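You operate a simulated robot arm through the tools that you are given. There is no shell and no other tool.

The job below is to be done with a simulated two-armed robot. You get a single attempt, and the scene is never put back.

TASK
Pick up the sample carton with the latest date from the gauging bench top with one hand, pass it to the other hand and put it on the bay 2 spot on the sorter six bench. Set down upright: sample carton.

The check looks at the end state, three seconds after you hand in, the way a careful person would. Anything else that was tipped, shoved, dropped, spilled or broken makes it a failure.

THE ROBOT
Two 7-joint arms with two-finger parallel grippers on one trunk, on a base that moves. Base frame: it is fixed to the floor where the robot stands at the start and does not move with it; the origin is under the middle of the robot, x ahead of it, y to its left, z up. Readings come in cm, rad, newtons and seconds.
The left shoulder is at the start at [6, 14.3, 90.1], the right one opposite. With the tool pointing down near the work surface each hand reaches from about 30 to 72 cm from the robot's upright axis, wherever it stands, measured 20 degrees to its own side. Places, roughly: bay 2 spot on the sorter six bench (23x23 cm) [110, -196, 66]. Payload 1.57 kg a hand.
The TCP of each hand is the grasp point between the finger pads, 3 cm short of the fingertips. In the tool frame z runs along the fingers and y along their closing line. The gripper opens to 11 cm. The fingers are 2.4 cm wide and 1.2 cm thick; the gripper's body (4.8 by 11.2 cm) begins 7.8 cm behind the TCP.
Orientation is told as [roll, pitch, yaw] about the base's x, y, z axes, in that order, counted from this pose: with the fingers straight down and closing along the base's y, the tool's x points along the base's -x, its y along +y and its z along -z.

THE INTERFACE
- The arms move only by the tool apply_moves. It takes "left_deltas", "right_deltas" or both (then of equal length, played together; a hand with none holds still); each is a list that holds one entry, the list of rows, each a list of 6 numbers: the shift along the tool's x, y, z in cm, then the turn, a rotation vector about the tool's x, y, z in rad. In form: [[[tx, ty, tz, ax, ay, az], ...]]. A call has 1 to 20 rows; each row is the pose to reach, as a shift and turn from the pose commanded when the call began, along the tool's axes at that moment. "left_hand" and "right_hand" are, for a hand that has rows, the closure in counts, from 0 (fully open) to 255 (shut), set as the call begins (left out, the last holds). Rows are played at 5 a second. More than 5 cm and 0.15 rad between two rows, or a gripper value outside its range, and nothing of the call is played. A pose out of reach is approached as far as the arm can. The call stops where the force on the tool passes 40 N (or 10 N more than at its start, if that is more) or the arm is blocked; 0.2 s more then pass. Each finger travels about 4.5 cm/s and halts on what it meets, pressing with about 43 N; the grip force reading is that of the motor and also rises with nothing between the fingers. The clock runs only during rows and for 0.2 s after the last one: add rows that repeat a pose to give the fingers time. The reply holds the time, the measured pose of the TCP, the force on the tool along the base axes, the opening and the grip force, in the units named above and with some noise, with the torque about the TCP (base axes, N m) and any sound that the robot's microphone picked up.
- Cameras (640 x 400 px; columns grow to the right, rows downward): "scene" is now at [5.77, 0.42, 152.76]; the picture's right is [0.06, -1.00, 0.00], its down [-0.60, -0.03, -0.80] and it looks along [0.80, 0.05, -0.60] (base axes); focal length 266 px, centre (320, 200). "left" rides on the left gripper at [7, -1.6, -14.1] in its tool frame; the picture's right is [0.23, 0.97, 0.00], its down [-0.86, 0.20, -0.48] and it looks along [-0.47, 0.11, 0.88] (tool axes); focal length 222 px, centre (320, 200). "right" rides on the right gripper at [7, 1.6, -14.1] in its tool frame; the picture's right is [-0.23, 0.97, 0.00], its down [-0.86, -0.20, -0.48] and it looks along [-0.47, -0.11, 0.88] (tool axes); focal length 222 px, centre (320, 200). There is no depth. A picture from a camera that has moved, and an enlarged one, comes with that camera's place and axes in the base frame and with its lens.
- snapshot(camera): a new picture of that camera. It takes no simulated time.
- raise_lower(by): slides the trunk up (or, below 0, down) by that many cm; the arms and the scene camera ride with it, the base frame stays. It gives what a move gives, with no picture.
- steer(legs): drives the robot by 1 to 6 legs, each [ahead, left, turn to the left] in cm, cm and rad, along the robot's own axes; the way and the turn of a leg run together, so that a leg with both is an arc; at most 150 cm and 3.142 rad a leg. The arms and the cameras ride along, it lands a little off, and it stops where it bumps. It gives what a move gives.
- aim_head(pan, tilt): turns the head with the scene camera to pan (to the left, within 1.501 rad either way) and tilt (down, from -0.506 to 1.204), counted from straight ahead of the robot. It gives what a move gives.
- zoom(camera, box): a new picture of the part [left, top, right, bottom] of that camera's present view, enlarged. It takes no simulated time.
- hand_in(): hands the job in; it is judged then, once.

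Nothing tells you exact positions but the pictures and the camera data. Unless the task says otherwise, let go and move clear before handing in.

The tools are called as name(argument=value, ...) on one line, values as JSON. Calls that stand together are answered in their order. apply_moves: Moves the arms, as the interface text tells. Its arguments: {"type":"object","properties":{"left_deltas":{"type":"array","items":{"type":"array","items":{"type":"array","items":{"type":"number"}}}},"left_hand":{"type":"number"},"right_deltas":{"type":"array","items":{"type":"array","items":{"type":"array","items":{"type":"number"}}}},"right_hand":{"type":"number"}},"required":[]} The other tools are called the same way: raise_lower (by) moves the trunk up or down; steer (legs) drives the base; aim_head (pan, tilt) turns the head that bears the scene camera; snapshot (camera) takes a picture; zoom (camera, box) takes an enlarged picture of a part of a camera's view; hand_in () hands the job in.

At the start:

```text
t: 0.0
left_eef_pos: [47.87, 21.39, 99.19]
left_ee_rot: [0.001, -0.002, -0.001]
left_contact_force: [0.1, 0.0, 0.2]
left_ft_torque: [-0.01, -0.01, -0.01]
left_opening: 11.01
left_finger_force: 0.1
right_eef_pos: [57.24, -27.91, 99.26]
right_ee_rot: [-0.001, 0.001, 0.001]
right_contact_force: [-0.3, -0.2, 1.3]
right_ft_torque: [-0.02, 0.0, 0.02]
right_opening: 11.0
right_finger_force: 0.0
trunk travel left (down, up): [-50.0, 9.0]
robot x, y, heading: [0.01, 0.39, 0.002]
head pan, tilt (commanded): [0.058, 0.648]
```

scene: 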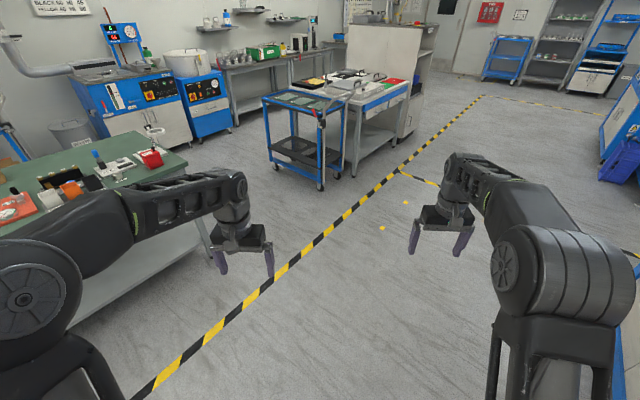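
right: 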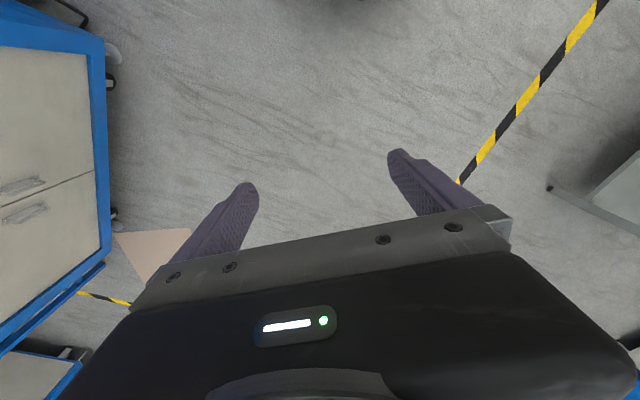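
left: 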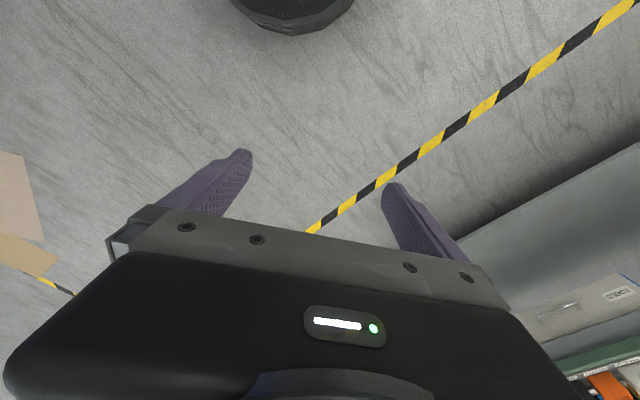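

I see a green-topped bench at the left of the robot, which may be the gauging bench, and other benches farther off. I'll look around with the head first to identify the benches and the cartons.

aim_head(pan=0.9, tilt=0.6)

snapshot(camera="scene")

aim_head(pan=-0.9, tilt=0.4)

snapshot(camera="scene")

aim_head(pan=1.5, tilt=0.6)

snapshot(camera="scene")

aim_head(pan=-1.5, tilt=0.5)

snapshot(camera="scene")

```text
t: 1.2
left_eef_pos: [47.81, 21.37, 99.19]
left_ee_rot: [0.002, 0.001, -0.001]
left_contact_force: [0.0, 0.0, 0.8]
left_ft_torque: [-0.01, 0.01, 0.01]
left_opening: 10.98
left_finger_force: 0.0
right_eef_pos: [57.35, -27.82, 99.21]
right_ee_rot: [0.001, 0.0, 0.0]
right_contact_force: [0.4, -1.2, -0.1]
right_ft_torque: [0.04, 0.02, 0.02]
right_opening: 10.98
right_finger_force: 0.0
trunk travel left (down, up): [-50.0, 9.0]
robot x, y, heading: [0.12, -0.3, 0.001]
head pan, tilt (commanded): [0.901, 0.6]
```

```text
taken
camera scene: at [2.59, 6.84, 153.18], right [0.78, -0.62, 0.0], down [-0.35, -0.44, -0.82], along [0.51, 0.65, -0.57], focal length 266 px, centre (320, 200)
```

scene: 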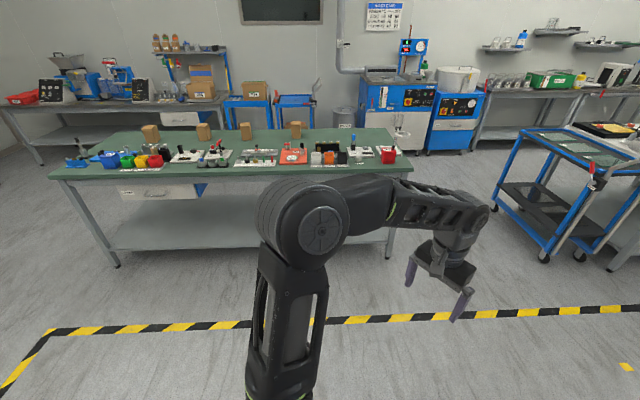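

```text
t: 3.0
left_eef_pos: [47.87, 21.35, 99.22]
left_ee_rot: [0.0, 0.001, 0.0]
left_contact_force: [1.0, 0.6, 0.0]
left_ft_torque: [-0.05, -0.03, 0.02]
left_opening: 10.99
left_finger_force: 0.1
right_eef_pos: [57.17, -27.84, 99.21]
right_ee_rot: [0.001, -0.001, -0.001]
right_contact_force: [0.7, 0.4, -0.4]
right_ft_torque: [-0.02, -0.02, 0.01]
right_opening: 11.0
right_finger_force: 0.0
trunk travel left (down, up): [-50.0, 9.0]
robot x, y, heading: [-0.05, -0.07, 0.002]
head pan, tilt (commanded): [-0.901, 0.4]
```

```text
taken
camera scene: at [2.86, -7.34, 155.0], right [-0.78, -0.62, 0.0], down [-0.24, 0.3, -0.92], along [0.57, -0.72, -0.39], focal length 266 px, centre (320, 200)
```

scene: 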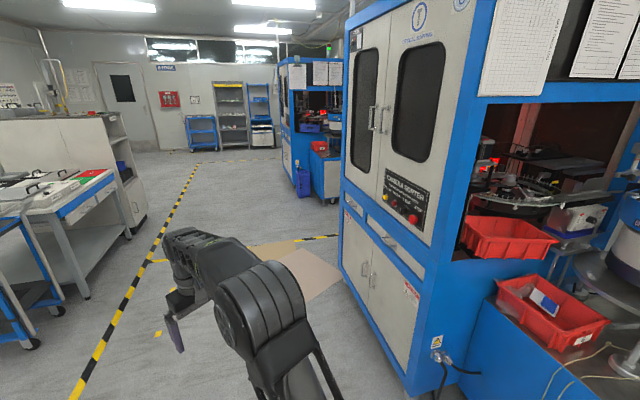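

```text
t: 5.2
left_eef_pos: [47.79, 21.45, 99.34]
left_ee_rot: [0.0, 0.001, 0.0]
left_contact_force: [0.0, 0.1, 0.1]
left_ft_torque: [0.03, 0.01, 0.02]
left_opening: 11.0
left_finger_force: 0.0
right_eef_pos: [57.25, -27.85, 99.23]
right_ee_rot: [0.0, 0.002, -0.001]
right_contact_force: [-1.3, 0.6, 1.1]
right_ft_torque: [-0.01, -0.01, 0.02]
right_opening: 11.0
right_finger_force: 0.0
trunk travel left (down, up): [-50.0, 9.0]
robot x, y, heading: [0.28, -0.07, 0.001]
head pan, tilt (commanded): [1.499, 0.6]
```

```text
taken
camera scene: at [-2.27, 8.74, 153.18], right [1.0, -0.07, 0.0], down [-0.04, -0.56, -0.83], along [0.06, 0.82, -0.56], focal length 266 px, centre (320, 200)
```

scene: 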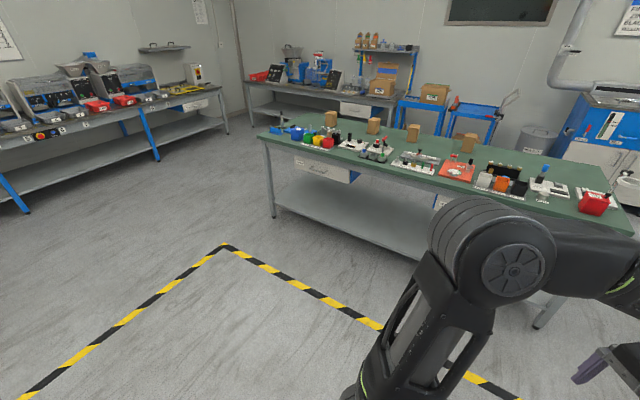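

```text
t: 7.8
left_eef_pos: [47.86, 21.38, 99.31]
left_ee_rot: [0.001, -0.002, 0.001]
left_contact_force: [0.7, 0.4, -0.2]
left_ft_torque: [0.06, -0.01, 0.0]
left_opening: 10.99
left_finger_force: 0.0
right_eef_pos: [57.23, -27.83, 99.22]
right_ee_rot: [-0.001, 0.002, 0.002]
right_contact_force: [1.3, 0.2, -0.4]
right_ft_torque: [0.01, -0.01, -0.01]
right_opening: 10.99
right_finger_force: 0.1
trunk travel left (down, up): [-50.0, 9.0]
robot x, y, heading: [-0.04, 0.04, -0.005]
head pan, tilt (commanded): [-1.499, 0.499]
```

```text
taken
camera scene: at [-2.25, -9.16, 154.09], right [-1.0, -0.07, 0.0], down [-0.03, 0.48, -0.88], along [0.06, -0.88, -0.48], focal length 266 px, centre (320, 200)
```

scene: 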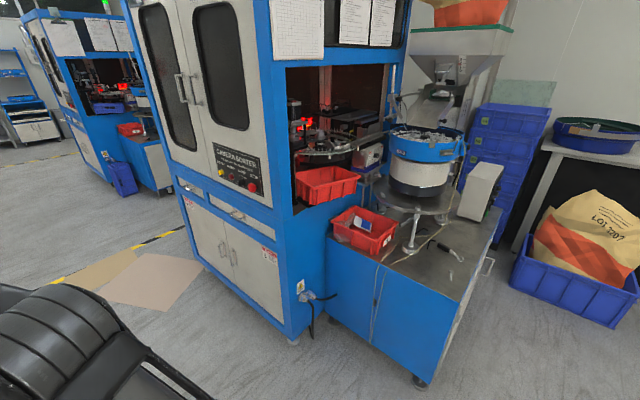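

The four brown cartons stand at the back of the green bench to my left. The place spot seems to be hidden behind the first camera sorter on the right. I'll zoom on the cartons first.

aim_head(pan=1.3, tilt=0.45)

snapshot(camera="scene")

zoom(camera="scene", box=[180, 100, 420, 250])

```text
t: 10.2
left_eef_pos: [47.87, 21.4, 99.23]
left_ee_rot: [0.0, -0.002, -0.001]
left_contact_force: [-0.1, 0.0, 0.0]
left_ft_torque: [0.0, -0.04, -0.02]
left_opening: 11.01
left_finger_force: 0.1
right_eef_pos: [57.23, -27.78, 99.18]
right_ee_rot: [-0.001, -0.001, 0.001]
right_contact_force: [-1.0, 0.1, -0.8]
right_ft_torque: [-0.04, -0.01, 0.01]
right_opening: 11.0
right_finger_force: 0.1
trunk travel left (down, up): [-50.0, 9.0]
robot x, y, heading: [-0.23, 0.16, -0.003]
head pan, tilt (commanded): [1.3, 0.45]
```

```text
taken
camera scene: at [-0.44, 8.78, 154.53], right [0.96, -0.27, 0.0], down [-0.12, -0.42, -0.9], along [0.24, 0.87, -0.44], focal length 266 px, centre (320, 200)
```

scene: 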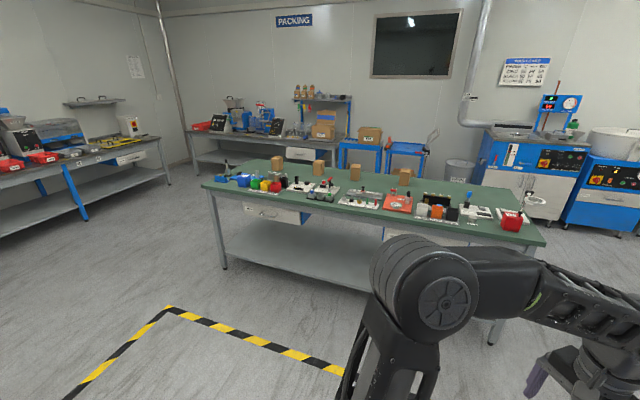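

```text
2.67 times, centred on (300, 175) of scene
camera zoom: at [-0.44, 8.78, 154.53], right [0.96, -0.27, 0.0], down [-0.12, -0.42, -0.9], along [0.24, 0.87, -0.44], focal length 710 px, centre (373, 267)
```

zoom: 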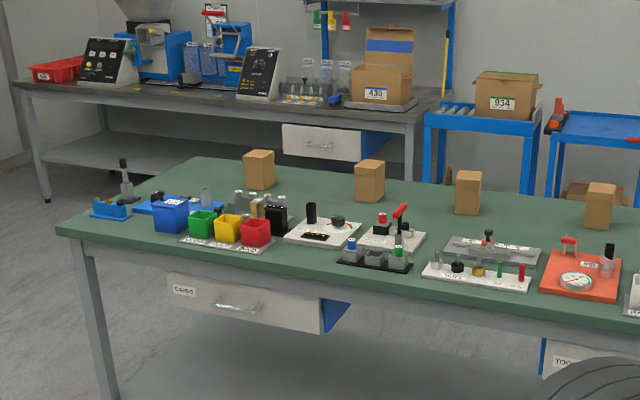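

The bench is slanted about 35° to my frame, with the four cartons along its back edge and no labels visible from here. I'll drive ahead a little to look at the destination behind the first sorter before going for the cartons.

steer(legs=[[90, -10, 0]])

aim_head(pan=-1.2, tilt=0.5)

snapshot(camera="scene")

aim_head(pan=-0.6, tilt=0.5)

snapshot(camera="scene")

```text
t: 15.0
left_eef_pos: [138.96, 8.86, 99.23]
left_ee_rot: [0.0, -0.001, -0.027]
left_contact_force: [0.9, 0.5, 0.2]
left_ft_torque: [-0.02, -0.02, 0.0]
left_opening: 11.02
left_finger_force: 0.0
right_eef_pos: [147.13, -40.47, 99.22]
right_ee_rot: [0.0, 0.001, -0.025]
right_contact_force: [0.3, 0.4, 0.1]
right_ft_torque: [-0.03, 0.02, 0.0]
right_opening: 11.0
right_finger_force: 0.1
trunk travel left (down, up): [-50.0, 9.0]
robot x, y, heading: [90.8, -11.1, -0.025]
head pan, tilt (commanded): [1.3, 0.45]
```

```text
t: 17.3
left_eef_pos: [138.92, 8.91, 99.17]
left_ee_rot: [0.0, 0.0, -0.026]
left_contact_force: [-0.1, -0.1, 0.1]
left_ft_torque: [-0.02, -0.02, 0.0]
left_opening: 10.98
left_finger_force: 0.0
right_eef_pos: [147.15, -40.49, 99.19]
right_ee_rot: [-0.001, -0.001, -0.025]
right_contact_force: [-0.4, 0.2, -0.2]
right_ft_torque: [0.01, -0.02, 0.02]
right_opening: 11.0
right_finger_force: 0.0
trunk travel left (down, up): [-50.0, 9.0]
robot x, y, heading: [90.66, -11.42, -0.023]
head pan, tilt (commanded): [-1.201, 0.499]
```

```text
taken
camera scene: at [90.75, -19.82, 154.09], right [-0.94, -0.34, 0.0], down [-0.16, 0.45, -0.88], along [0.3, -0.83, -0.48], focal length 266 px, centre (320, 200)
```

scene: 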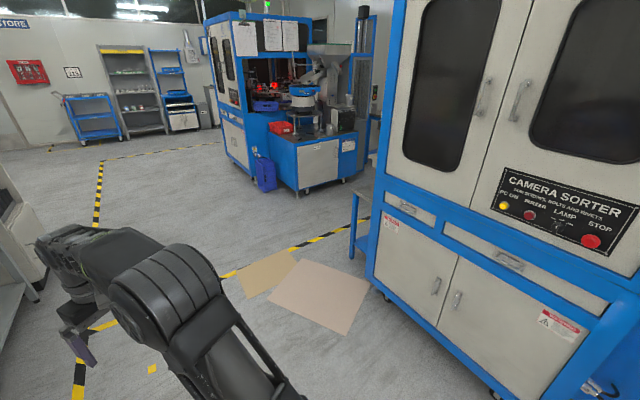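

```text
t: 18.3
left_eef_pos: [138.91, 8.87, 99.24]
left_ee_rot: [-0.001, -0.002, -0.025]
left_contact_force: [-0.3, -0.9, -0.2]
left_ft_torque: [0.0, -0.01, -0.03]
left_opening: 11.02
left_finger_force: 0.0
right_eef_pos: [147.08, -40.47, 99.22]
right_ee_rot: [-0.001, 0.001, -0.024]
right_contact_force: [0.6, 0.5, 0.0]
right_ft_torque: [-0.02, 0.0, -0.01]
right_opening: 11.01
right_finger_force: 0.0
trunk travel left (down, up): [-50.0, 9.0]
robot x, y, heading: [90.38, -11.32, -0.024]
head pan, tilt (commanded): [-0.6, 0.499]
```

```text
taken
camera scene: at [95.04, -16.6, 154.09], right [-0.59, -0.81, 0.0], down [-0.39, 0.28, -0.88], along [0.71, -0.51, -0.48], focal length 266 px, centre (320, 200)
```

scene: 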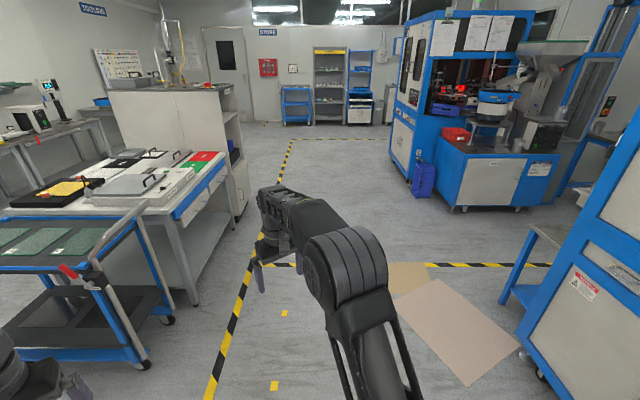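

There's a small grey-topped bench on blue legs just beyond the sorter's left side; that matches the bay spot position. I'll drive on a little and look back at it.

steer(legs=[[75, -45, 0], [0, 0, -0.9]])

aim_head(pan=-1.0, tilt=0.6)

snapshot(camera="scene")

```text
t: 25.2
left_eef_pos: [210.98, -82.22, 99.17]
left_ee_rot: [0.001, 0.0, -0.912]
left_contact_force: [-1.0, -0.6, 0.4]
left_ft_torque: [-0.04, 0.01, 0.0]
left_opening: 11.0
left_finger_force: 0.0
right_eef_pos: [177.63, -119.82, 99.23]
right_ee_rot: [-0.001, 0.0, -0.911]
right_contact_force: [0.1, -0.2, 0.1]
right_ft_torque: [0.04, 0.0, 0.0]
right_opening: 11.01
right_finger_force: 0.0
trunk travel left (down, up): [-50.0, 9.0]
robot x, y, heading: [164.66, -57.24, -0.911]
head pan, tilt (commanded): [-0.6, 0.499]
```

```text
t: 26.1
left_eef_pos: [210.93, -82.22, 99.19]
left_ee_rot: [0.001, 0.001, -0.913]
left_contact_force: [-1.0, -0.4, 0.9]
left_ft_torque: [0.01, -0.02, -0.01]
left_opening: 11.01
left_finger_force: 0.1
right_eef_pos: [177.74, -119.73, 99.22]
right_ee_rot: [-0.001, 0.0, -0.912]
right_contact_force: [-0.5, 0.2, 0.4]
right_ft_torque: [0.01, 0.02, 0.02]
right_opening: 10.99
right_finger_force: 0.1
trunk travel left (down, up): [-50.0, 9.0]
robot x, y, heading: [165.09, -57.71, -0.916]
head pan, tilt (commanded): [-1.0, 0.6]
```

```text
taken
camera scene: at [160.03, -63.5, 153.18], right [-0.94, 0.34, 0.0], down [0.19, 0.53, -0.83], along [-0.28, -0.78, -0.56], focal length 266 px, centre (320, 200)
```

scene: 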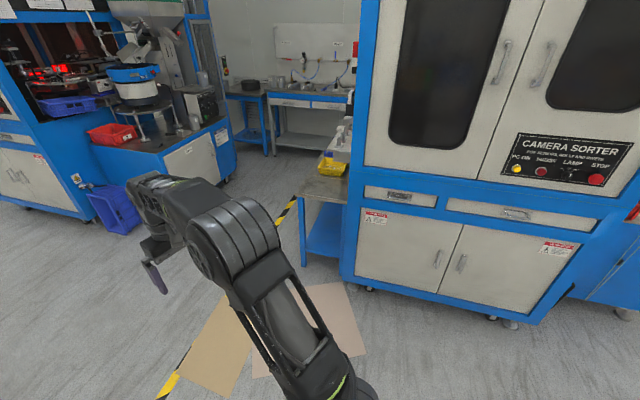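

The small bench with a yellow bin is beside the sorter's left side. Zooming in on it.

zoom(camera="scene", box=[260, 90, 400, 270])

```text
2.22 times, centred on (330, 180) of scene
camera zoom: at [160.03, -63.5, 153.18], right [-0.94, 0.34, 0.0], down [0.19, 0.53, -0.83], along [-0.28, -0.78, -0.56], focal length 592 px, centre (298, 244)
```

zoom: 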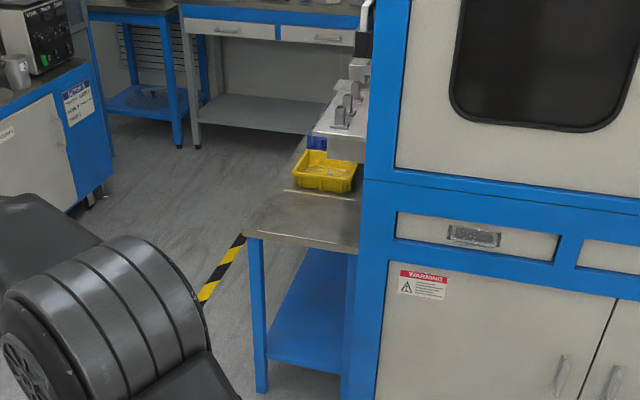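

The bay bench is a narrow table (about 30 cm wide) whose front part should be the bay 2 spot, next to a yellow bin. Now I'll go back and approach the gap at the right end of the green bench, then look at the cartons from the side and rear.

steer(legs=[[-57.6, -12.4, 0], [0, 0, 1.873]])

aim_head(pan=0.0, tilt=0.5)

snapshot(camera="scene")

```text
t: 33.9
left_eef_pos: [128.48, 32.26, 99.15]
left_ee_rot: [0.001, 0.0, 0.971]
left_contact_force: [-0.5, -0.1, -0.3]
left_ft_torque: [0.0, -0.01, 0.0]
left_opening: 11.0
left_finger_force: 0.1
right_eef_pos: [174.44, 12.4, 99.3]
right_ee_rot: [0.0, 0.0, 0.97]
right_contact_force: [0.0, -0.3, -0.3]
right_ft_torque: [0.01, 0.0, -0.01]
right_opening: 11.01
right_finger_force: 0.0
trunk travel left (down, up): [-50.0, 9.0]
robot x, y, heading: [119.25, -18.94, 0.965]
head pan, tilt (commanded): [-1.0, 0.6]
```

```text
t: 35.2
left_eef_pos: [128.56, 32.39, 99.18]
left_ee_rot: [-0.001, 0.001, 0.968]
left_contact_force: [0.0, -0.9, -0.4]
left_ft_torque: [0.0, 0.0, 0.01]
left_opening: 11.02
left_finger_force: 0.0
right_eef_pos: [174.51, 12.39, 99.13]
right_ee_rot: [0.001, 0.001, 0.971]
right_contact_force: [0.0, 0.1, -0.8]
right_ft_torque: [0.02, 0.0, 0.0]
right_opening: 10.96
right_finger_force: 0.1
trunk travel left (down, up): [-50.0, 9.0]
robot x, y, heading: [119.17, -19.35, 0.972]
head pan, tilt (commanded): [0.0, 0.499]
```

```text
taken
camera scene: at [122.69, -14.24, 154.09], right [0.82, -0.57, 0.0], down [-0.27, -0.39, -0.88], along [0.5, 0.72, -0.48], focal length 266 px, centre (320, 200)
```

scene: 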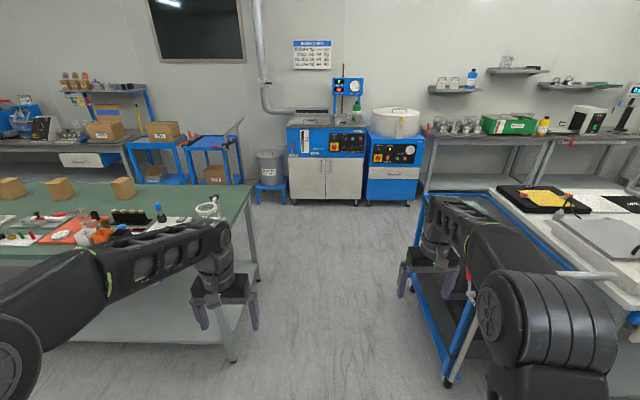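

The gap between the bench (left) and the trolley (right) is about 110 cm wide and free. I'll raise the trunk for clearance, shift a bit right and drive through.

raise_lower(by=9)

steer(legs=[[20, -12, 0], [130, 0, 0]])

aim_head(pan=1.3, tilt=0.5)

snapshot(camera="scene")

```text
t: 36.5
left_eef_pos: [128.48, 32.29, 108.09]
left_ee_rot: [-0.001, 0.0, 0.97]
left_contact_force: [0.4, 0.6, 0.2]
left_ft_torque: [0.02, 0.01, 0.01]
left_opening: 11.0
left_finger_force: 0.2
right_eef_pos: [174.51, 12.37, 108.21]
right_ee_rot: [0.0, 0.001, 0.97]
right_contact_force: [0.6, 0.5, 0.4]
right_ft_torque: [0.03, 0.01, 0.0]
right_opening: 10.98
right_finger_force: 0.1
trunk travel left (down, up): [-59.0, 0.0]
robot x, y, heading: [119.27, -19.19, 0.971]
head pan, tilt (commanded): [0.0, 0.499]
```

```text
t: 44.2
left_eef_pos: [217.68, 148.51, 108.16]
left_ee_rot: [0.001, 0.001, 1.005]
left_contact_force: [0.7, 0.7, 0.0]
left_ft_torque: [0.0, 0.04, 0.0]
left_opening: 11.01
left_finger_force: 0.0
right_eef_pos: [264.3, 130.23, 108.13]
right_ee_rot: [0.0, 0.0, 1.007]
right_contact_force: [-0.2, 0.2, -0.4]
right_ft_torque: [-0.01, -0.01, 0.02]
right_opening: 11.03
right_finger_force: 0.1
trunk travel left (down, up): [-59.0, 0.0]
robot x, y, heading: [210.17, 96.78, 1.002]
head pan, tilt (commanded): [0.0, 0.499]
```

```text
t: 45.7
left_eef_pos: [217.65, 148.48, 108.21]
left_ee_rot: [-0.001, -0.001, 1.006]
left_contact_force: [-0.3, 0.3, -0.3]
left_ft_torque: [-0.01, 0.0, 0.0]
left_opening: 10.98
left_finger_force: 0.0
right_eef_pos: [264.3, 130.21, 108.26]
right_ee_rot: [0.001, 0.001, 1.006]
right_contact_force: [-0.4, -0.4, -0.2]
right_ft_torque: [0.03, 0.0, 0.01]
right_opening: 10.98
right_finger_force: 0.1
trunk travel left (down, up): [-59.0, 0.0]
robot x, y, heading: [209.78, 97.11, 1.005]
head pan, tilt (commanded): [1.3, 0.499]
```

```text
taken
camera scene: at [202.52, 100.89, 163.09], right [0.74, 0.67, 0.0], down [0.32, -0.36, -0.88], along [-0.59, 0.65, -0.48], focal length 266 px, centre (320, 200)
```

scene: 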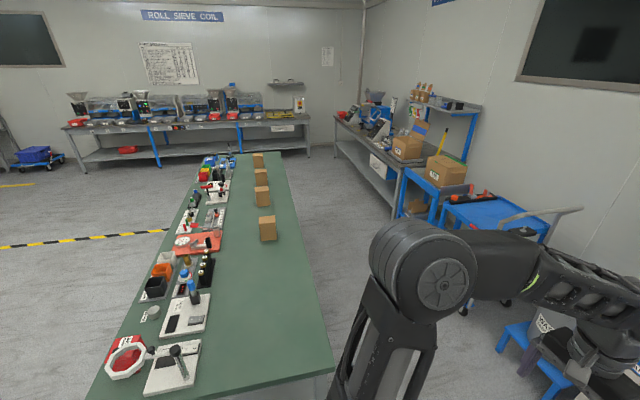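

From the end of the bench the four cartons stand in a row near its back edge. Let me zoom in before moving on.

zoom(camera="scene", box=[220, 140, 320, 260])

steer(legs=[[25, 0, 0], [0, 0, 3.1]])

aim_head(pan=-1.0, tilt=0.5)

snapshot(camera="scene")

```text
3.33 times, centred on (270, 200) of scene
camera zoom: at [202.52, 100.89, 163.09], right [0.74, 0.67, 0.0], down [0.32, -0.36, -0.88], along [-0.59, 0.65, -0.48], focal length 888 px, centre (487, 200)
```

zoom: 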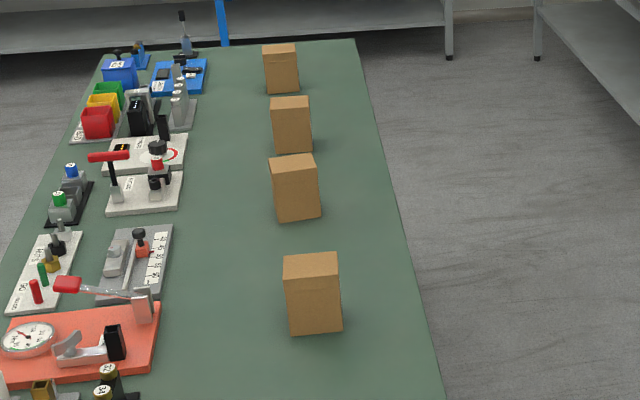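

```text
t: 54.8
left_eef_pos: [214.39, 66.23, 108.12]
left_ee_rot: [-0.001, 0.002, -2.166]
left_contact_force: [-0.6, 0.0, 0.0]
left_ft_torque: [0.02, 0.03, 0.01]
left_opening: 11.03
left_finger_force: 0.2
right_eef_pos: [168.39, 85.95, 108.19]
right_ee_rot: [0.0, -0.001, -2.164]
right_contact_force: [-0.3, -0.4, -0.1]
right_ft_torque: [0.03, -0.02, -0.02]
right_opening: 11.0
right_finger_force: 0.1
trunk travel left (down, up): [-59.0, 0.0]
robot x, y, heading: [223.67, 118.02, -2.168]
head pan, tilt (commanded): [1.3, 0.499]
```

```text
t: 56.9
left_eef_pos: [214.4, 66.22, 108.07]
left_ee_rot: [0.0, 0.001, -2.166]
left_contact_force: [-1.0, 0.6, -0.2]
left_ft_torque: [0.01, 0.03, 0.01]
left_opening: 11.0
left_finger_force: 0.1
right_eef_pos: [168.47, 85.98, 108.16]
right_ee_rot: [0.0, -0.001, -2.165]
right_contact_force: [0.1, -0.1, 0.1]
right_ft_torque: [0.0, -0.01, 0.0]
right_opening: 10.98
right_finger_force: 0.1
trunk travel left (down, up): [-59.0, 0.0]
robot x, y, heading: [223.46, 117.84, -2.164]
head pan, tilt (commanded): [-1.0, 0.499]
```

```text
taken
camera scene: at [216.19, 120.46, 163.09], right [0.02, 1.0, 0.0], down [0.48, -0.01, -0.88], along [-0.88, 0.02, -0.48], focal length 266 px, centre (320, 200)
```

scene: 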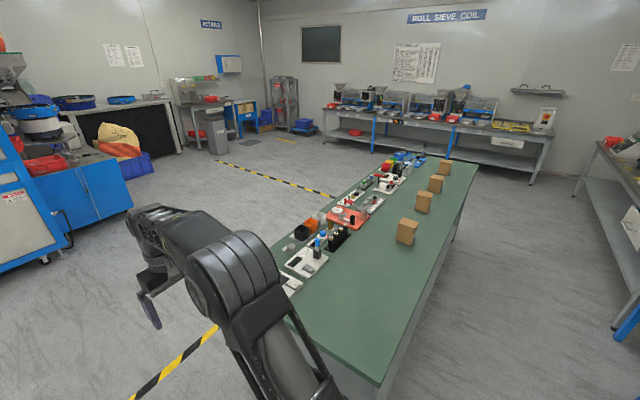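

No labels on the sides seen from here either, so they likely face the rear. I'll back up past the bench's back edge and strafe right along the aisle to view the rear sides.

steer(legs=[[-42, 0, 0], [0, -60, 0]])

aim_head(pan=-0.8, tilt=0.6)

snapshot(camera="scene")

```text
t: 62.5
left_eef_pos: [189.12, 134.47, 108.09]
left_ee_rot: [-0.002, 0.0, -2.16]
left_contact_force: [-0.1, 0.1, -0.1]
left_ft_torque: [-0.01, -0.01, 0.03]
left_opening: 11.0
left_finger_force: 0.0
right_eef_pos: [142.92, 154.04, 108.22]
right_ee_rot: [0.002, -0.001, -2.161]
right_contact_force: [0.0, -0.9, -0.3]
right_ft_torque: [-0.01, -0.02, -0.02]
right_opening: 11.0
right_finger_force: 0.0
trunk travel left (down, up): [-59.0, 0.0]
robot x, y, heading: [198.18, 185.93, -2.162]
head pan, tilt (commanded): [-1.0, 0.499]
```

```text
t: 63.2
left_eef_pos: [189.26, 134.46, 108.3]
left_ee_rot: [0.001, -0.001, -2.162]
left_contact_force: [0.2, -0.1, 0.0]
left_ft_torque: [-0.02, 0.03, 0.01]
left_opening: 11.0
left_finger_force: 0.0
right_eef_pos: [143.08, 153.95, 108.21]
right_ee_rot: [0.001, 0.0, -2.161]
right_contact_force: [0.1, -0.3, 0.2]
right_ft_torque: [0.04, 0.03, 0.03]
right_opening: 10.99
right_finger_force: 0.2
trunk travel left (down, up): [-59.0, 0.0]
robot x, y, heading: [198.13, 185.9, -2.162]
head pan, tilt (commanded): [-0.799, 0.6]
```

```text
taken
camera scene: at [191.08, 186.95, 162.18], right [-0.18, 0.98, 0.0], down [0.56, 0.1, -0.83], along [-0.81, -0.15, -0.56], focal length 266 px, centre (320, 200)
```

scene: 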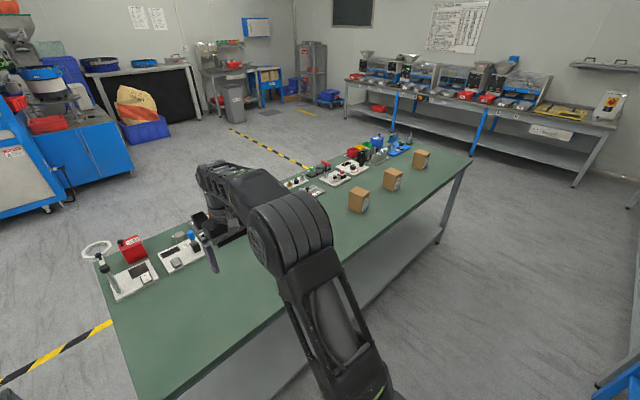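

zoom(camera="scene", box=[340, 140, 440, 220])

```text
5.00 times, centred on (390, 180) of scene
camera zoom: at [191.08, 186.95, 162.18], right [-0.18, 0.98, 0.0], down [0.56, 0.1, -0.83], along [-0.81, -0.15, -0.56], focal length 1332 px, centre (-30, 300)
```

zoom: 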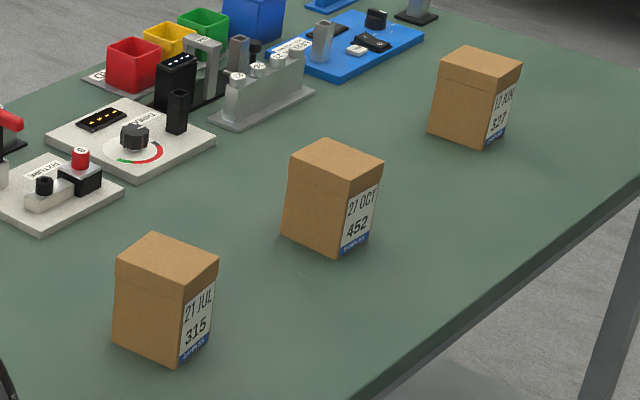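

The labels face the rear: I read "21 JUL 315", "21 OCT 452", "12 JUN ..." on three of them; the nearest carton is hidden by my arm. I'll strafe further to read all clearly.

steer(legs=[[-5, -65, 0]])

aim_head(pan=0.0, tilt=0.8)

snapshot(camera="scene")

aim_head(pan=-0.8, tilt=0.6)

snapshot(camera="scene")

```text
t: 66.9
left_eef_pos: [136.84, 175.31, 108.13]
left_ee_rot: [0.001, 0.0, -2.144]
left_contact_force: [0.2, -0.8, -0.1]
left_ft_torque: [-0.02, 0.0, 0.0]
left_opening: 11.0
left_finger_force: 0.1
right_eef_pos: [90.45, 194.2, 108.06]
right_ee_rot: [-0.001, -0.001, -2.143]
right_contact_force: [-0.4, 0.5, -1.0]
right_ft_torque: [0.0, 0.0, 0.0]
right_opening: 10.99
right_finger_force: 0.0
trunk travel left (down, up): [-59.0, 0.0]
robot x, y, heading: [144.5, 227.17, -2.149]
head pan, tilt (commanded): [-0.799, 0.6]
```

```text
t: 68.0
left_eef_pos: [136.9, 175.32, 108.13]
left_ee_rot: [-0.001, 0.0, -2.144]
left_contact_force: [0.1, -0.8, -0.1]
left_ft_torque: [-0.02, -0.04, -0.01]
left_opening: 10.99
left_finger_force: 0.0
right_eef_pos: [90.37, 193.97, 108.2]
right_ee_rot: [0.001, -0.001, -2.144]
right_contact_force: [0.4, 0.0, 0.2]
right_ft_torque: [-0.01, -0.02, 0.03]
right_opening: 11.01
right_finger_force: 0.1
trunk travel left (down, up): [-59.0, 0.0]
robot x, y, heading: [144.91, 227.25, -2.15]
head pan, tilt (commanded): [0.0, 0.799]
```

```text
taken
camera scene: at [142.19, 222.7, 160.49], right [-0.84, 0.54, 0.0], down [0.39, 0.6, -0.7], along [-0.38, -0.59, -0.72], focal length 266 px, centre (320, 200)
```

scene: 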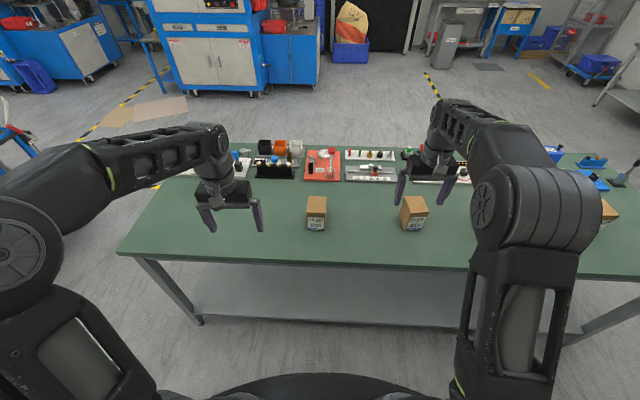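

```text
t: 69.2
left_eef_pos: [136.79, 175.26, 108.14]
left_ee_rot: [0.0, -0.001, -2.144]
left_contact_force: [0.1, -0.3, 0.1]
left_ft_torque: [-0.02, -0.01, 0.02]
left_opening: 10.99
left_finger_force: 0.0
right_eef_pos: [90.35, 194.15, 108.28]
right_ee_rot: [0.0, 0.0, -2.142]
right_contact_force: [0.3, 0.7, 0.3]
right_ft_torque: [-0.01, 0.03, 0.02]
right_opening: 10.98
right_finger_force: 0.0
trunk travel left (down, up): [-59.0, 0.0]
robot x, y, heading: [145.31, 226.82, -2.142]
head pan, tilt (commanded): [-0.799, 0.6]
```

```text
taken
camera scene: at [137.91, 227.73, 162.18], right [-0.2, 0.98, 0.0], down [0.55, 0.11, -0.82], along [-0.81, -0.16, -0.57], focal length 266 px, centre (320, 200)
```

scene: 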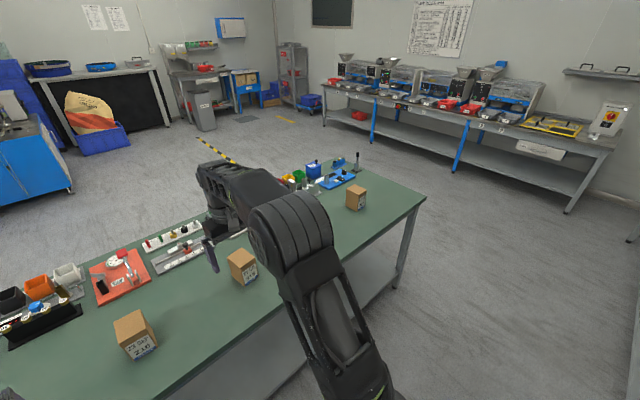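

zoom(camera="scene", box=[100, 300, 180, 370])

zoom(camera="scene", box=[220, 240, 270, 290])

zoom(camera="scene", box=[335, 175, 380, 220])

```text
5.71 times, centred on (140, 335) of scene
camera zoom: at [137.91, 227.73, 162.18], right [-0.2, 0.98, 0.0], down [0.55, 0.11, -0.82], along [-0.81, -0.16, -0.57], focal length 1522 px, centre (1349, -571)
```

zoom: 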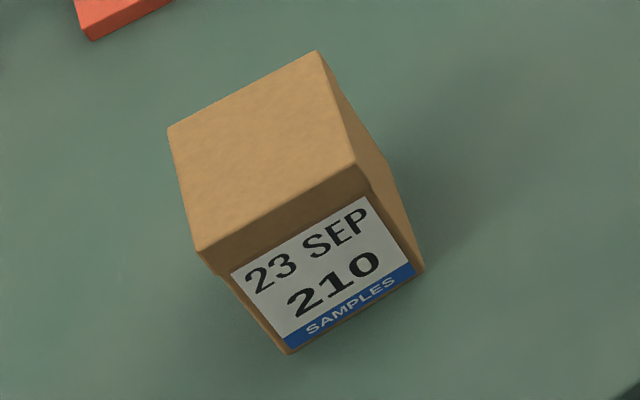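

```text
8.00 times, centred on (245, 265) of scene
camera zoom: at [137.91, 227.73, 162.18], right [-0.2, 0.98, 0.0], down [0.55, 0.11, -0.82], along [-0.81, -0.16, -0.57], focal length 2131 px, centre (920, -320)
```

zoom: 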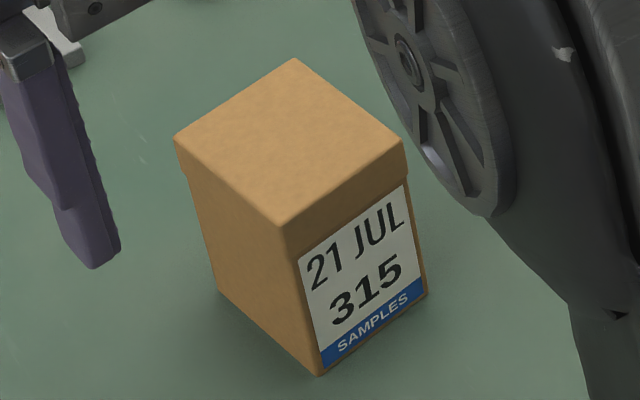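

```text
8.89 times, centred on (358, 198) of scene
camera zoom: at [137.91, 227.73, 162.18], right [-0.2, 0.98, 0.0], down [0.55, 0.11, -0.82], along [-0.81, -0.16, -0.57], focal length 2368 px, centre (-13, 222)
```

zoom: 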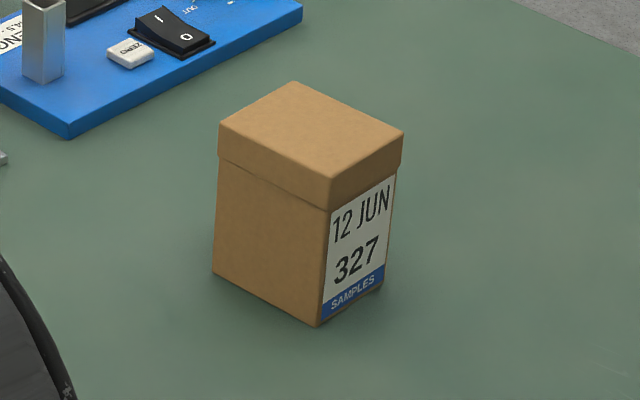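

I read: 23 SEP (210), 21 JUL (315), 21 OCT (452), 12 JUN (327). The latest is 21 OCT, the third from the right-hand end (second from the far end), near (51, 206). I'll strafe to stand in front of it and confirm its label.

steer(legs=[[0, -46, 0], [0, 0, -0.033]])

aim_head(pan=-0.2, tilt=0.8)

snapshot(camera="scene")

snapshot(camera="right")

```text
t: 72.3
left_eef_pos: [96.84, 200.24, 108.2]
left_ee_rot: [0.0, 0.0, -2.185]
left_contact_force: [0.2, 0.4, 0.5]
left_ft_torque: [-0.01, 0.0, 0.01]
left_opening: 10.99
left_finger_force: 0.0
right_eef_pos: [51.23, 221.07, 108.13]
right_ee_rot: [0.0, 0.0, -2.186]
right_contact_force: [0.2, 0.0, -0.2]
right_ft_torque: [-0.02, -0.02, 0.03]
right_opening: 11.0
right_finger_force: 0.1
trunk travel left (down, up): [-59.0, 0.0]
robot x, y, heading: [106.79, 251.78, -2.186]
head pan, tilt (commanded): [-0.799, 0.6]
```

```text
t: 73.3
left_eef_pos: [96.83, 200.36, 108.19]
left_ee_rot: [-0.001, -0.001, -2.188]
left_contact_force: [0.9, 0.2, 0.3]
left_ft_torque: [0.0, -0.01, 0.0]
left_opening: 11.02
left_finger_force: 0.1
right_eef_pos: [51.3, 220.98, 108.33]
right_ee_rot: [0.001, 0.0, -2.187]
right_contact_force: [-0.2, -0.3, 0.5]
right_ft_torque: [-0.04, -0.02, 0.02]
right_opening: 11.01
right_finger_force: 0.1
trunk travel left (down, up): [-59.0, 0.0]
robot x, y, heading: [107.06, 251.93, -2.188]
head pan, tilt (commanded): [-0.201, 0.799]
```

```text
taken
camera scene: at [102.91, 248.57, 160.49], right [-0.68, 0.73, 0.0], down [0.52, 0.49, -0.7], along [-0.51, -0.48, -0.72], focal length 266 px, centre (320, 200)
```

scene: 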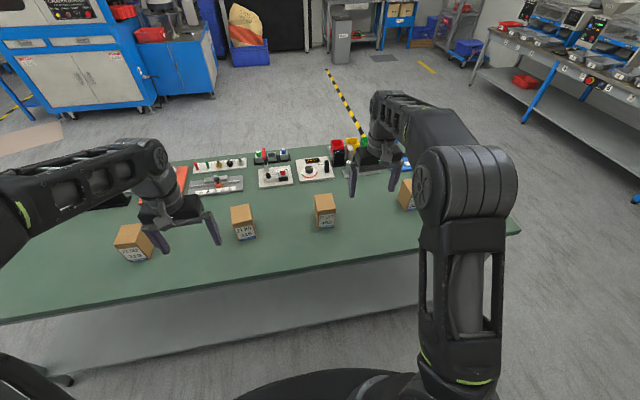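

```text
taken
camera right: at [56.58, 225.81, 122.34], right [0.66, -0.75, 0.0], down [-0.66, -0.58, 0.48], along [-0.36, -0.32, -0.88], focal length 222 px, centre (320, 200)
```

right: 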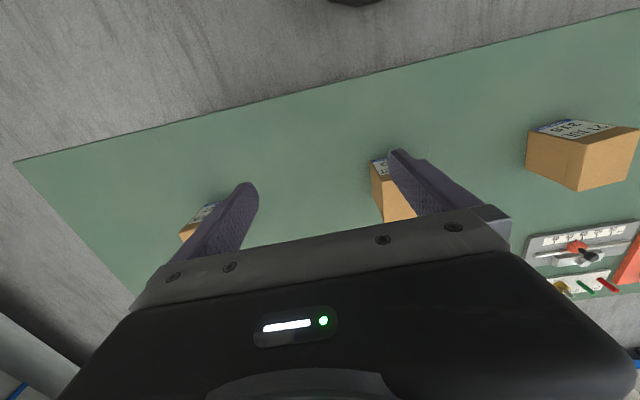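

zoom(camera="scene", box=[300, 185, 350, 235])

zoom(camera="scene", box=[220, 190, 350, 270])

```text
8.00 times, centred on (325, 210) of scene
camera zoom: at [102.91, 248.57, 160.49], right [-0.68, 0.73, 0.0], down [0.52, 0.49, -0.7], along [-0.51, -0.48, -0.72], focal length 2131 px, centre (280, 120)
```

zoom: 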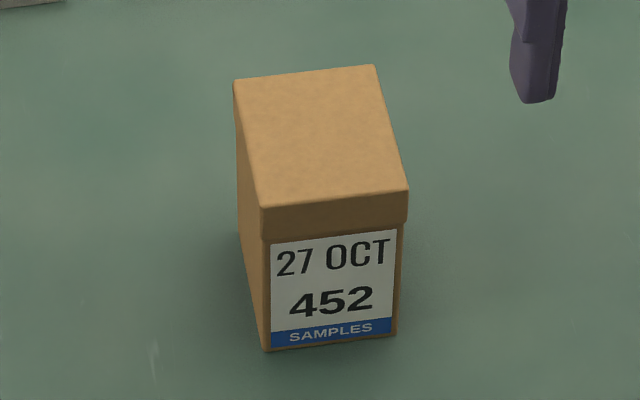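

```text
4.92 times, centred on (285, 230) of scene
camera zoom: at [102.91, 248.57, 160.49], right [-0.68, 0.73, 0.0], down [0.52, 0.49, -0.7], along [-0.51, -0.48, -0.72], focal length 1312 px, centre (492, 52)
```

zoom: 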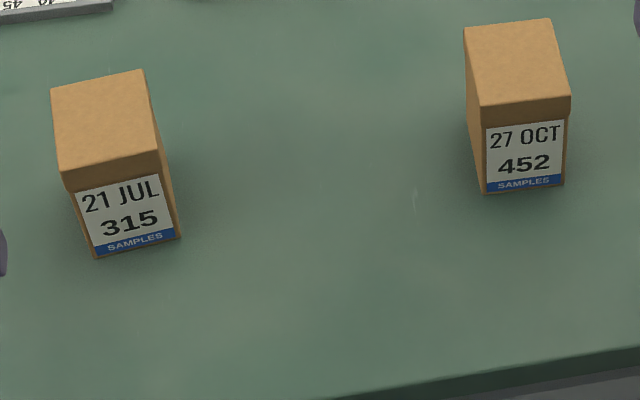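

The target is clear: "27 OCT 452" (second from the far end), centred near (52.3, 203.6), bench top about z 79.4, size about 6.5 x 8 x 10.6 cm. Before driving closer I'll look down to see my base's extent relative to the bench.

aim_head(pan=0.0, tilt=1.2)

snapshot(camera="scene")

```text
t: 74.2
left_eef_pos: [96.83, 200.3, 108.08]
left_ee_rot: [0.0, -0.001, -2.187]
left_contact_force: [-0.2, -0.4, -0.2]
left_ft_torque: [0.03, 0.0, 0.04]
left_opening: 11.01
left_finger_force: 0.1
right_eef_pos: [51.25, 220.99, 108.15]
right_ee_rot: [0.0, 0.001, -2.185]
right_contact_force: [0.4, 0.1, 0.3]
right_ft_torque: [0.03, -0.01, 0.01]
right_opening: 10.99
right_finger_force: 0.0
trunk travel left (down, up): [-59.0, 0.0]
robot x, y, heading: [106.73, 251.52, -2.192]
head pan, tilt (commanded): [0.0, 1.201]
```

```text
taken
camera scene: at [105.56, 249.53, 157.72], right [-0.82, 0.58, 0.0], down [0.54, 0.76, -0.36], along [-0.21, -0.3, -0.93], focal length 266 px, centre (320, 200)
```

scene: 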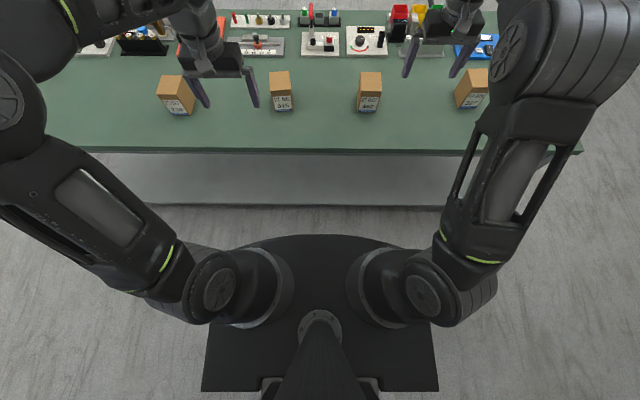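

The base plate's true extent is ambiguous from one picture; I'll lower the trunk by 9 cm (hands stay above the carton tops) and compare.

raise_lower(by=-8)

snapshot(camera="scene")

snapshot(camera="right")

```text
t: 75.3
left_eef_pos: [96.89, 200.4, 100.21]
left_ee_rot: [0.001, 0.0, -2.188]
left_contact_force: [1.0, -0.3, 1.0]
left_ft_torque: [-0.02, 0.02, 0.03]
left_opening: 11.0
left_finger_force: 0.0
right_eef_pos: [51.11, 220.99, 100.23]
right_ee_rot: [0.0, 0.001, -2.185]
right_contact_force: [0.1, -0.6, 0.1]
right_ft_torque: [0.03, 0.01, 0.01]
right_opening: 11.01
right_finger_force: 0.1
trunk travel left (down, up): [-51.0, 8.0]
robot x, y, heading: [106.93, 251.68, -2.191]
head pan, tilt (commanded): [0.0, 1.201]
```

```text
taken
camera scene: at [105.58, 249.55, 149.72], right [-0.82, 0.58, 0.0], down [0.54, 0.76, -0.36], along [-0.21, -0.3, -0.93], focal length 266 px, centre (320, 200)
```

scene: 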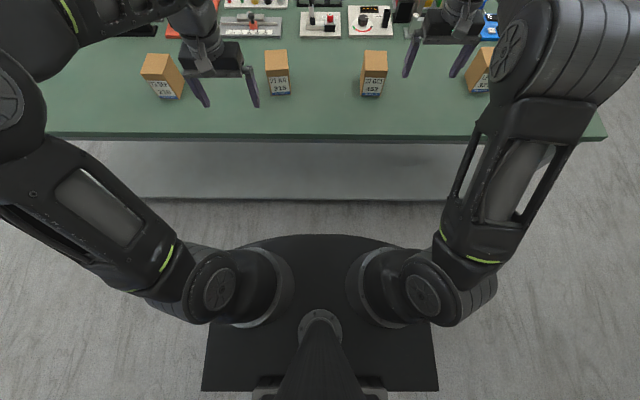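

```text
taken
camera right: at [56.59, 225.82, 114.35], right [0.66, -0.75, 0.0], down [-0.66, -0.58, 0.48], along [-0.36, -0.32, -0.88], focal length 222 px, centre (320, 200)
```

right: 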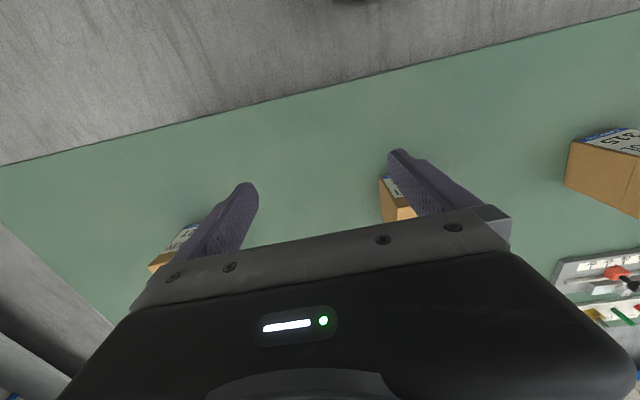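

The black plate rides with the trunk; from the first wrist pictures the base front extends about 30 cm from my axis, while the bench edge is 50 cm away. I'll advance 10 cm, then look at the carton with the scene camera.

steer(legs=[[10, 0, 0]])

aim_head(pan=-0.25, tilt=0.9)

snapshot(camera="scene")

zoom(camera="scene", box=[280, 150, 380, 230])

```text
t: 76.5
left_eef_pos: [91.01, 192.27, 100.05]
left_ee_rot: [0.0, 0.003, -2.185]
left_contact_force: [-0.3, -0.9, -0.5]
left_ft_torque: [0.05, 0.02, 0.01]
left_opening: 10.99
left_finger_force: 0.1
right_eef_pos: [45.5, 212.73, 100.06]
right_ee_rot: [0.0, 0.002, -2.184]
right_contact_force: [-0.4, -0.2, 0.2]
right_ft_torque: [0.02, -0.05, 0.01]
right_opening: 11.01
right_finger_force: 0.0
trunk travel left (down, up): [-51.0, 8.0]
robot x, y, heading: [101.38, 243.84, -2.181]
head pan, tilt (commanded): [0.0, 1.201]
```

```text
t: 77.3
left_eef_pos: [91.12, 192.24, 100.37]
left_ee_rot: [-0.001, 0.0, -2.186]
left_contact_force: [-0.3, 0.0, 0.2]
left_ft_torque: [0.0, 0.01, 0.0]
left_opening: 10.99
left_finger_force: 0.0
right_eef_pos: [45.49, 212.9, 100.2]
right_ee_rot: [-0.001, 0.0, -2.184]
right_contact_force: [0.3, -1.1, 1.0]
right_ft_torque: [0.01, 0.01, 0.02]
right_opening: 11.02
right_finger_force: 0.1
trunk travel left (down, up): [-51.0, 8.0]
robot x, y, heading: [101.29, 243.72, -2.19]
head pan, tilt (commanded): [-0.25, 0.901]
```

```text
taken
camera scene: at [97.33, 241.08, 151.69], right [-0.65, 0.76, 0.0], down [0.6, 0.51, -0.62], along [-0.47, -0.4, -0.78], focal length 266 px, centre (320, 200)
```

scene: 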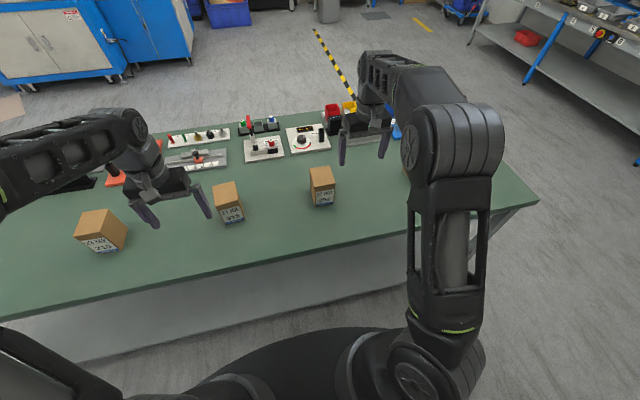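

```text
5.00 times, centred on (330, 190) of scene
camera zoom: at [97.33, 241.08, 151.69], right [-0.65, 0.76, 0.0], down [0.6, 0.51, -0.62], along [-0.47, -0.4, -0.78], focal length 1332 px, centre (270, 250)
```

zoom: 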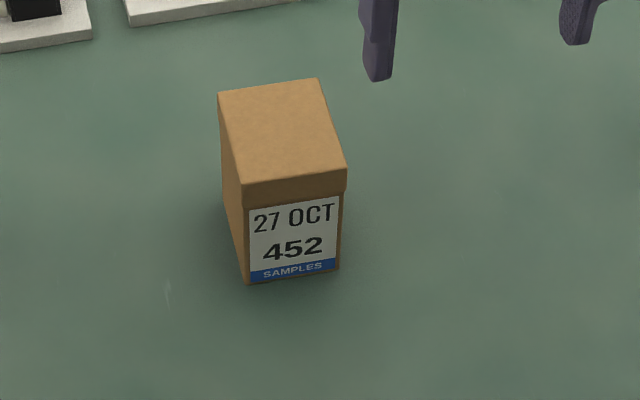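

The carton position is confirmed: centre (52.2, 203.5), heading −2.237. I move the right hand above it at the same height.

apply_moves(right_deltas=[[[-1.2, 3.6, 0, 0, 0, 0.017], [-2.5, 7.2, 0, 0, 0, 0.035], [-3.7, 10.8, 0, 0, 0, 0.052], [-3.7, 10.8, 0, 0, 0, 0.052]]], right_hand=0)

snapshot(camera="scene")

snapshot(camera="right")

```text
t: 78.3
left_eef_pos: [91.16, 192.23, 100.24]
left_ee_rot: [-0.002, -0.001, -2.187]
left_contact_force: [0.5, -0.3, -0.2]
left_ft_torque: [-0.01, 0.01, -0.02]
left_opening: 11.0
left_finger_force: 0.1
right_eef_pos: [52.35, 203.63, 100.41]
right_ee_rot: [0.001, 0.0, -2.236]
right_contact_force: [-0.3, 0.5, 0.3]
right_ft_torque: [0.0, 0.0, 0.02]
right_opening: 10.99
right_finger_force: 0.1
trunk travel left (down, up): [-51.0, 8.0]
robot x, y, heading: [100.9, 243.23, -2.185]
head pan, tilt (commanded): [-0.25, 0.901]
```

```text
taken
camera scene: at [97.32, 241.14, 151.7], right [-0.65, 0.76, 0.0], down [0.6, 0.51, -0.62], along [-0.47, -0.4, -0.78], focal length 266 px, centre (320, 200)
```

scene: 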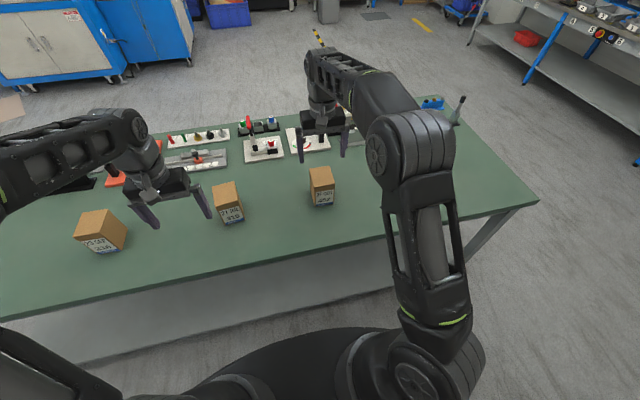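

```text
taken
camera right: at [57.9, 208.19, 114.5], right [0.63, -0.78, 0.0], down [-0.69, -0.55, 0.48], along [-0.37, -0.3, -0.88], focal length 222 px, centre (320, 200)
```

right: 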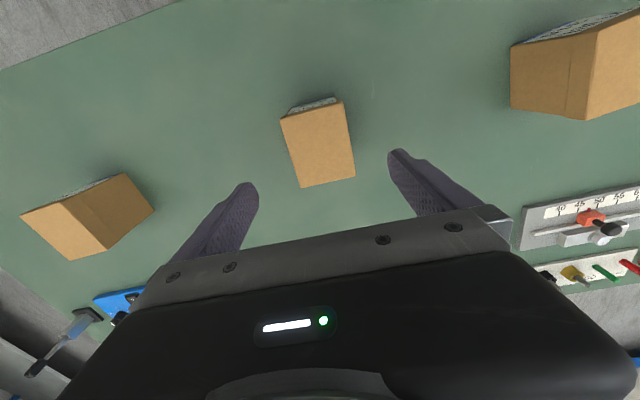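

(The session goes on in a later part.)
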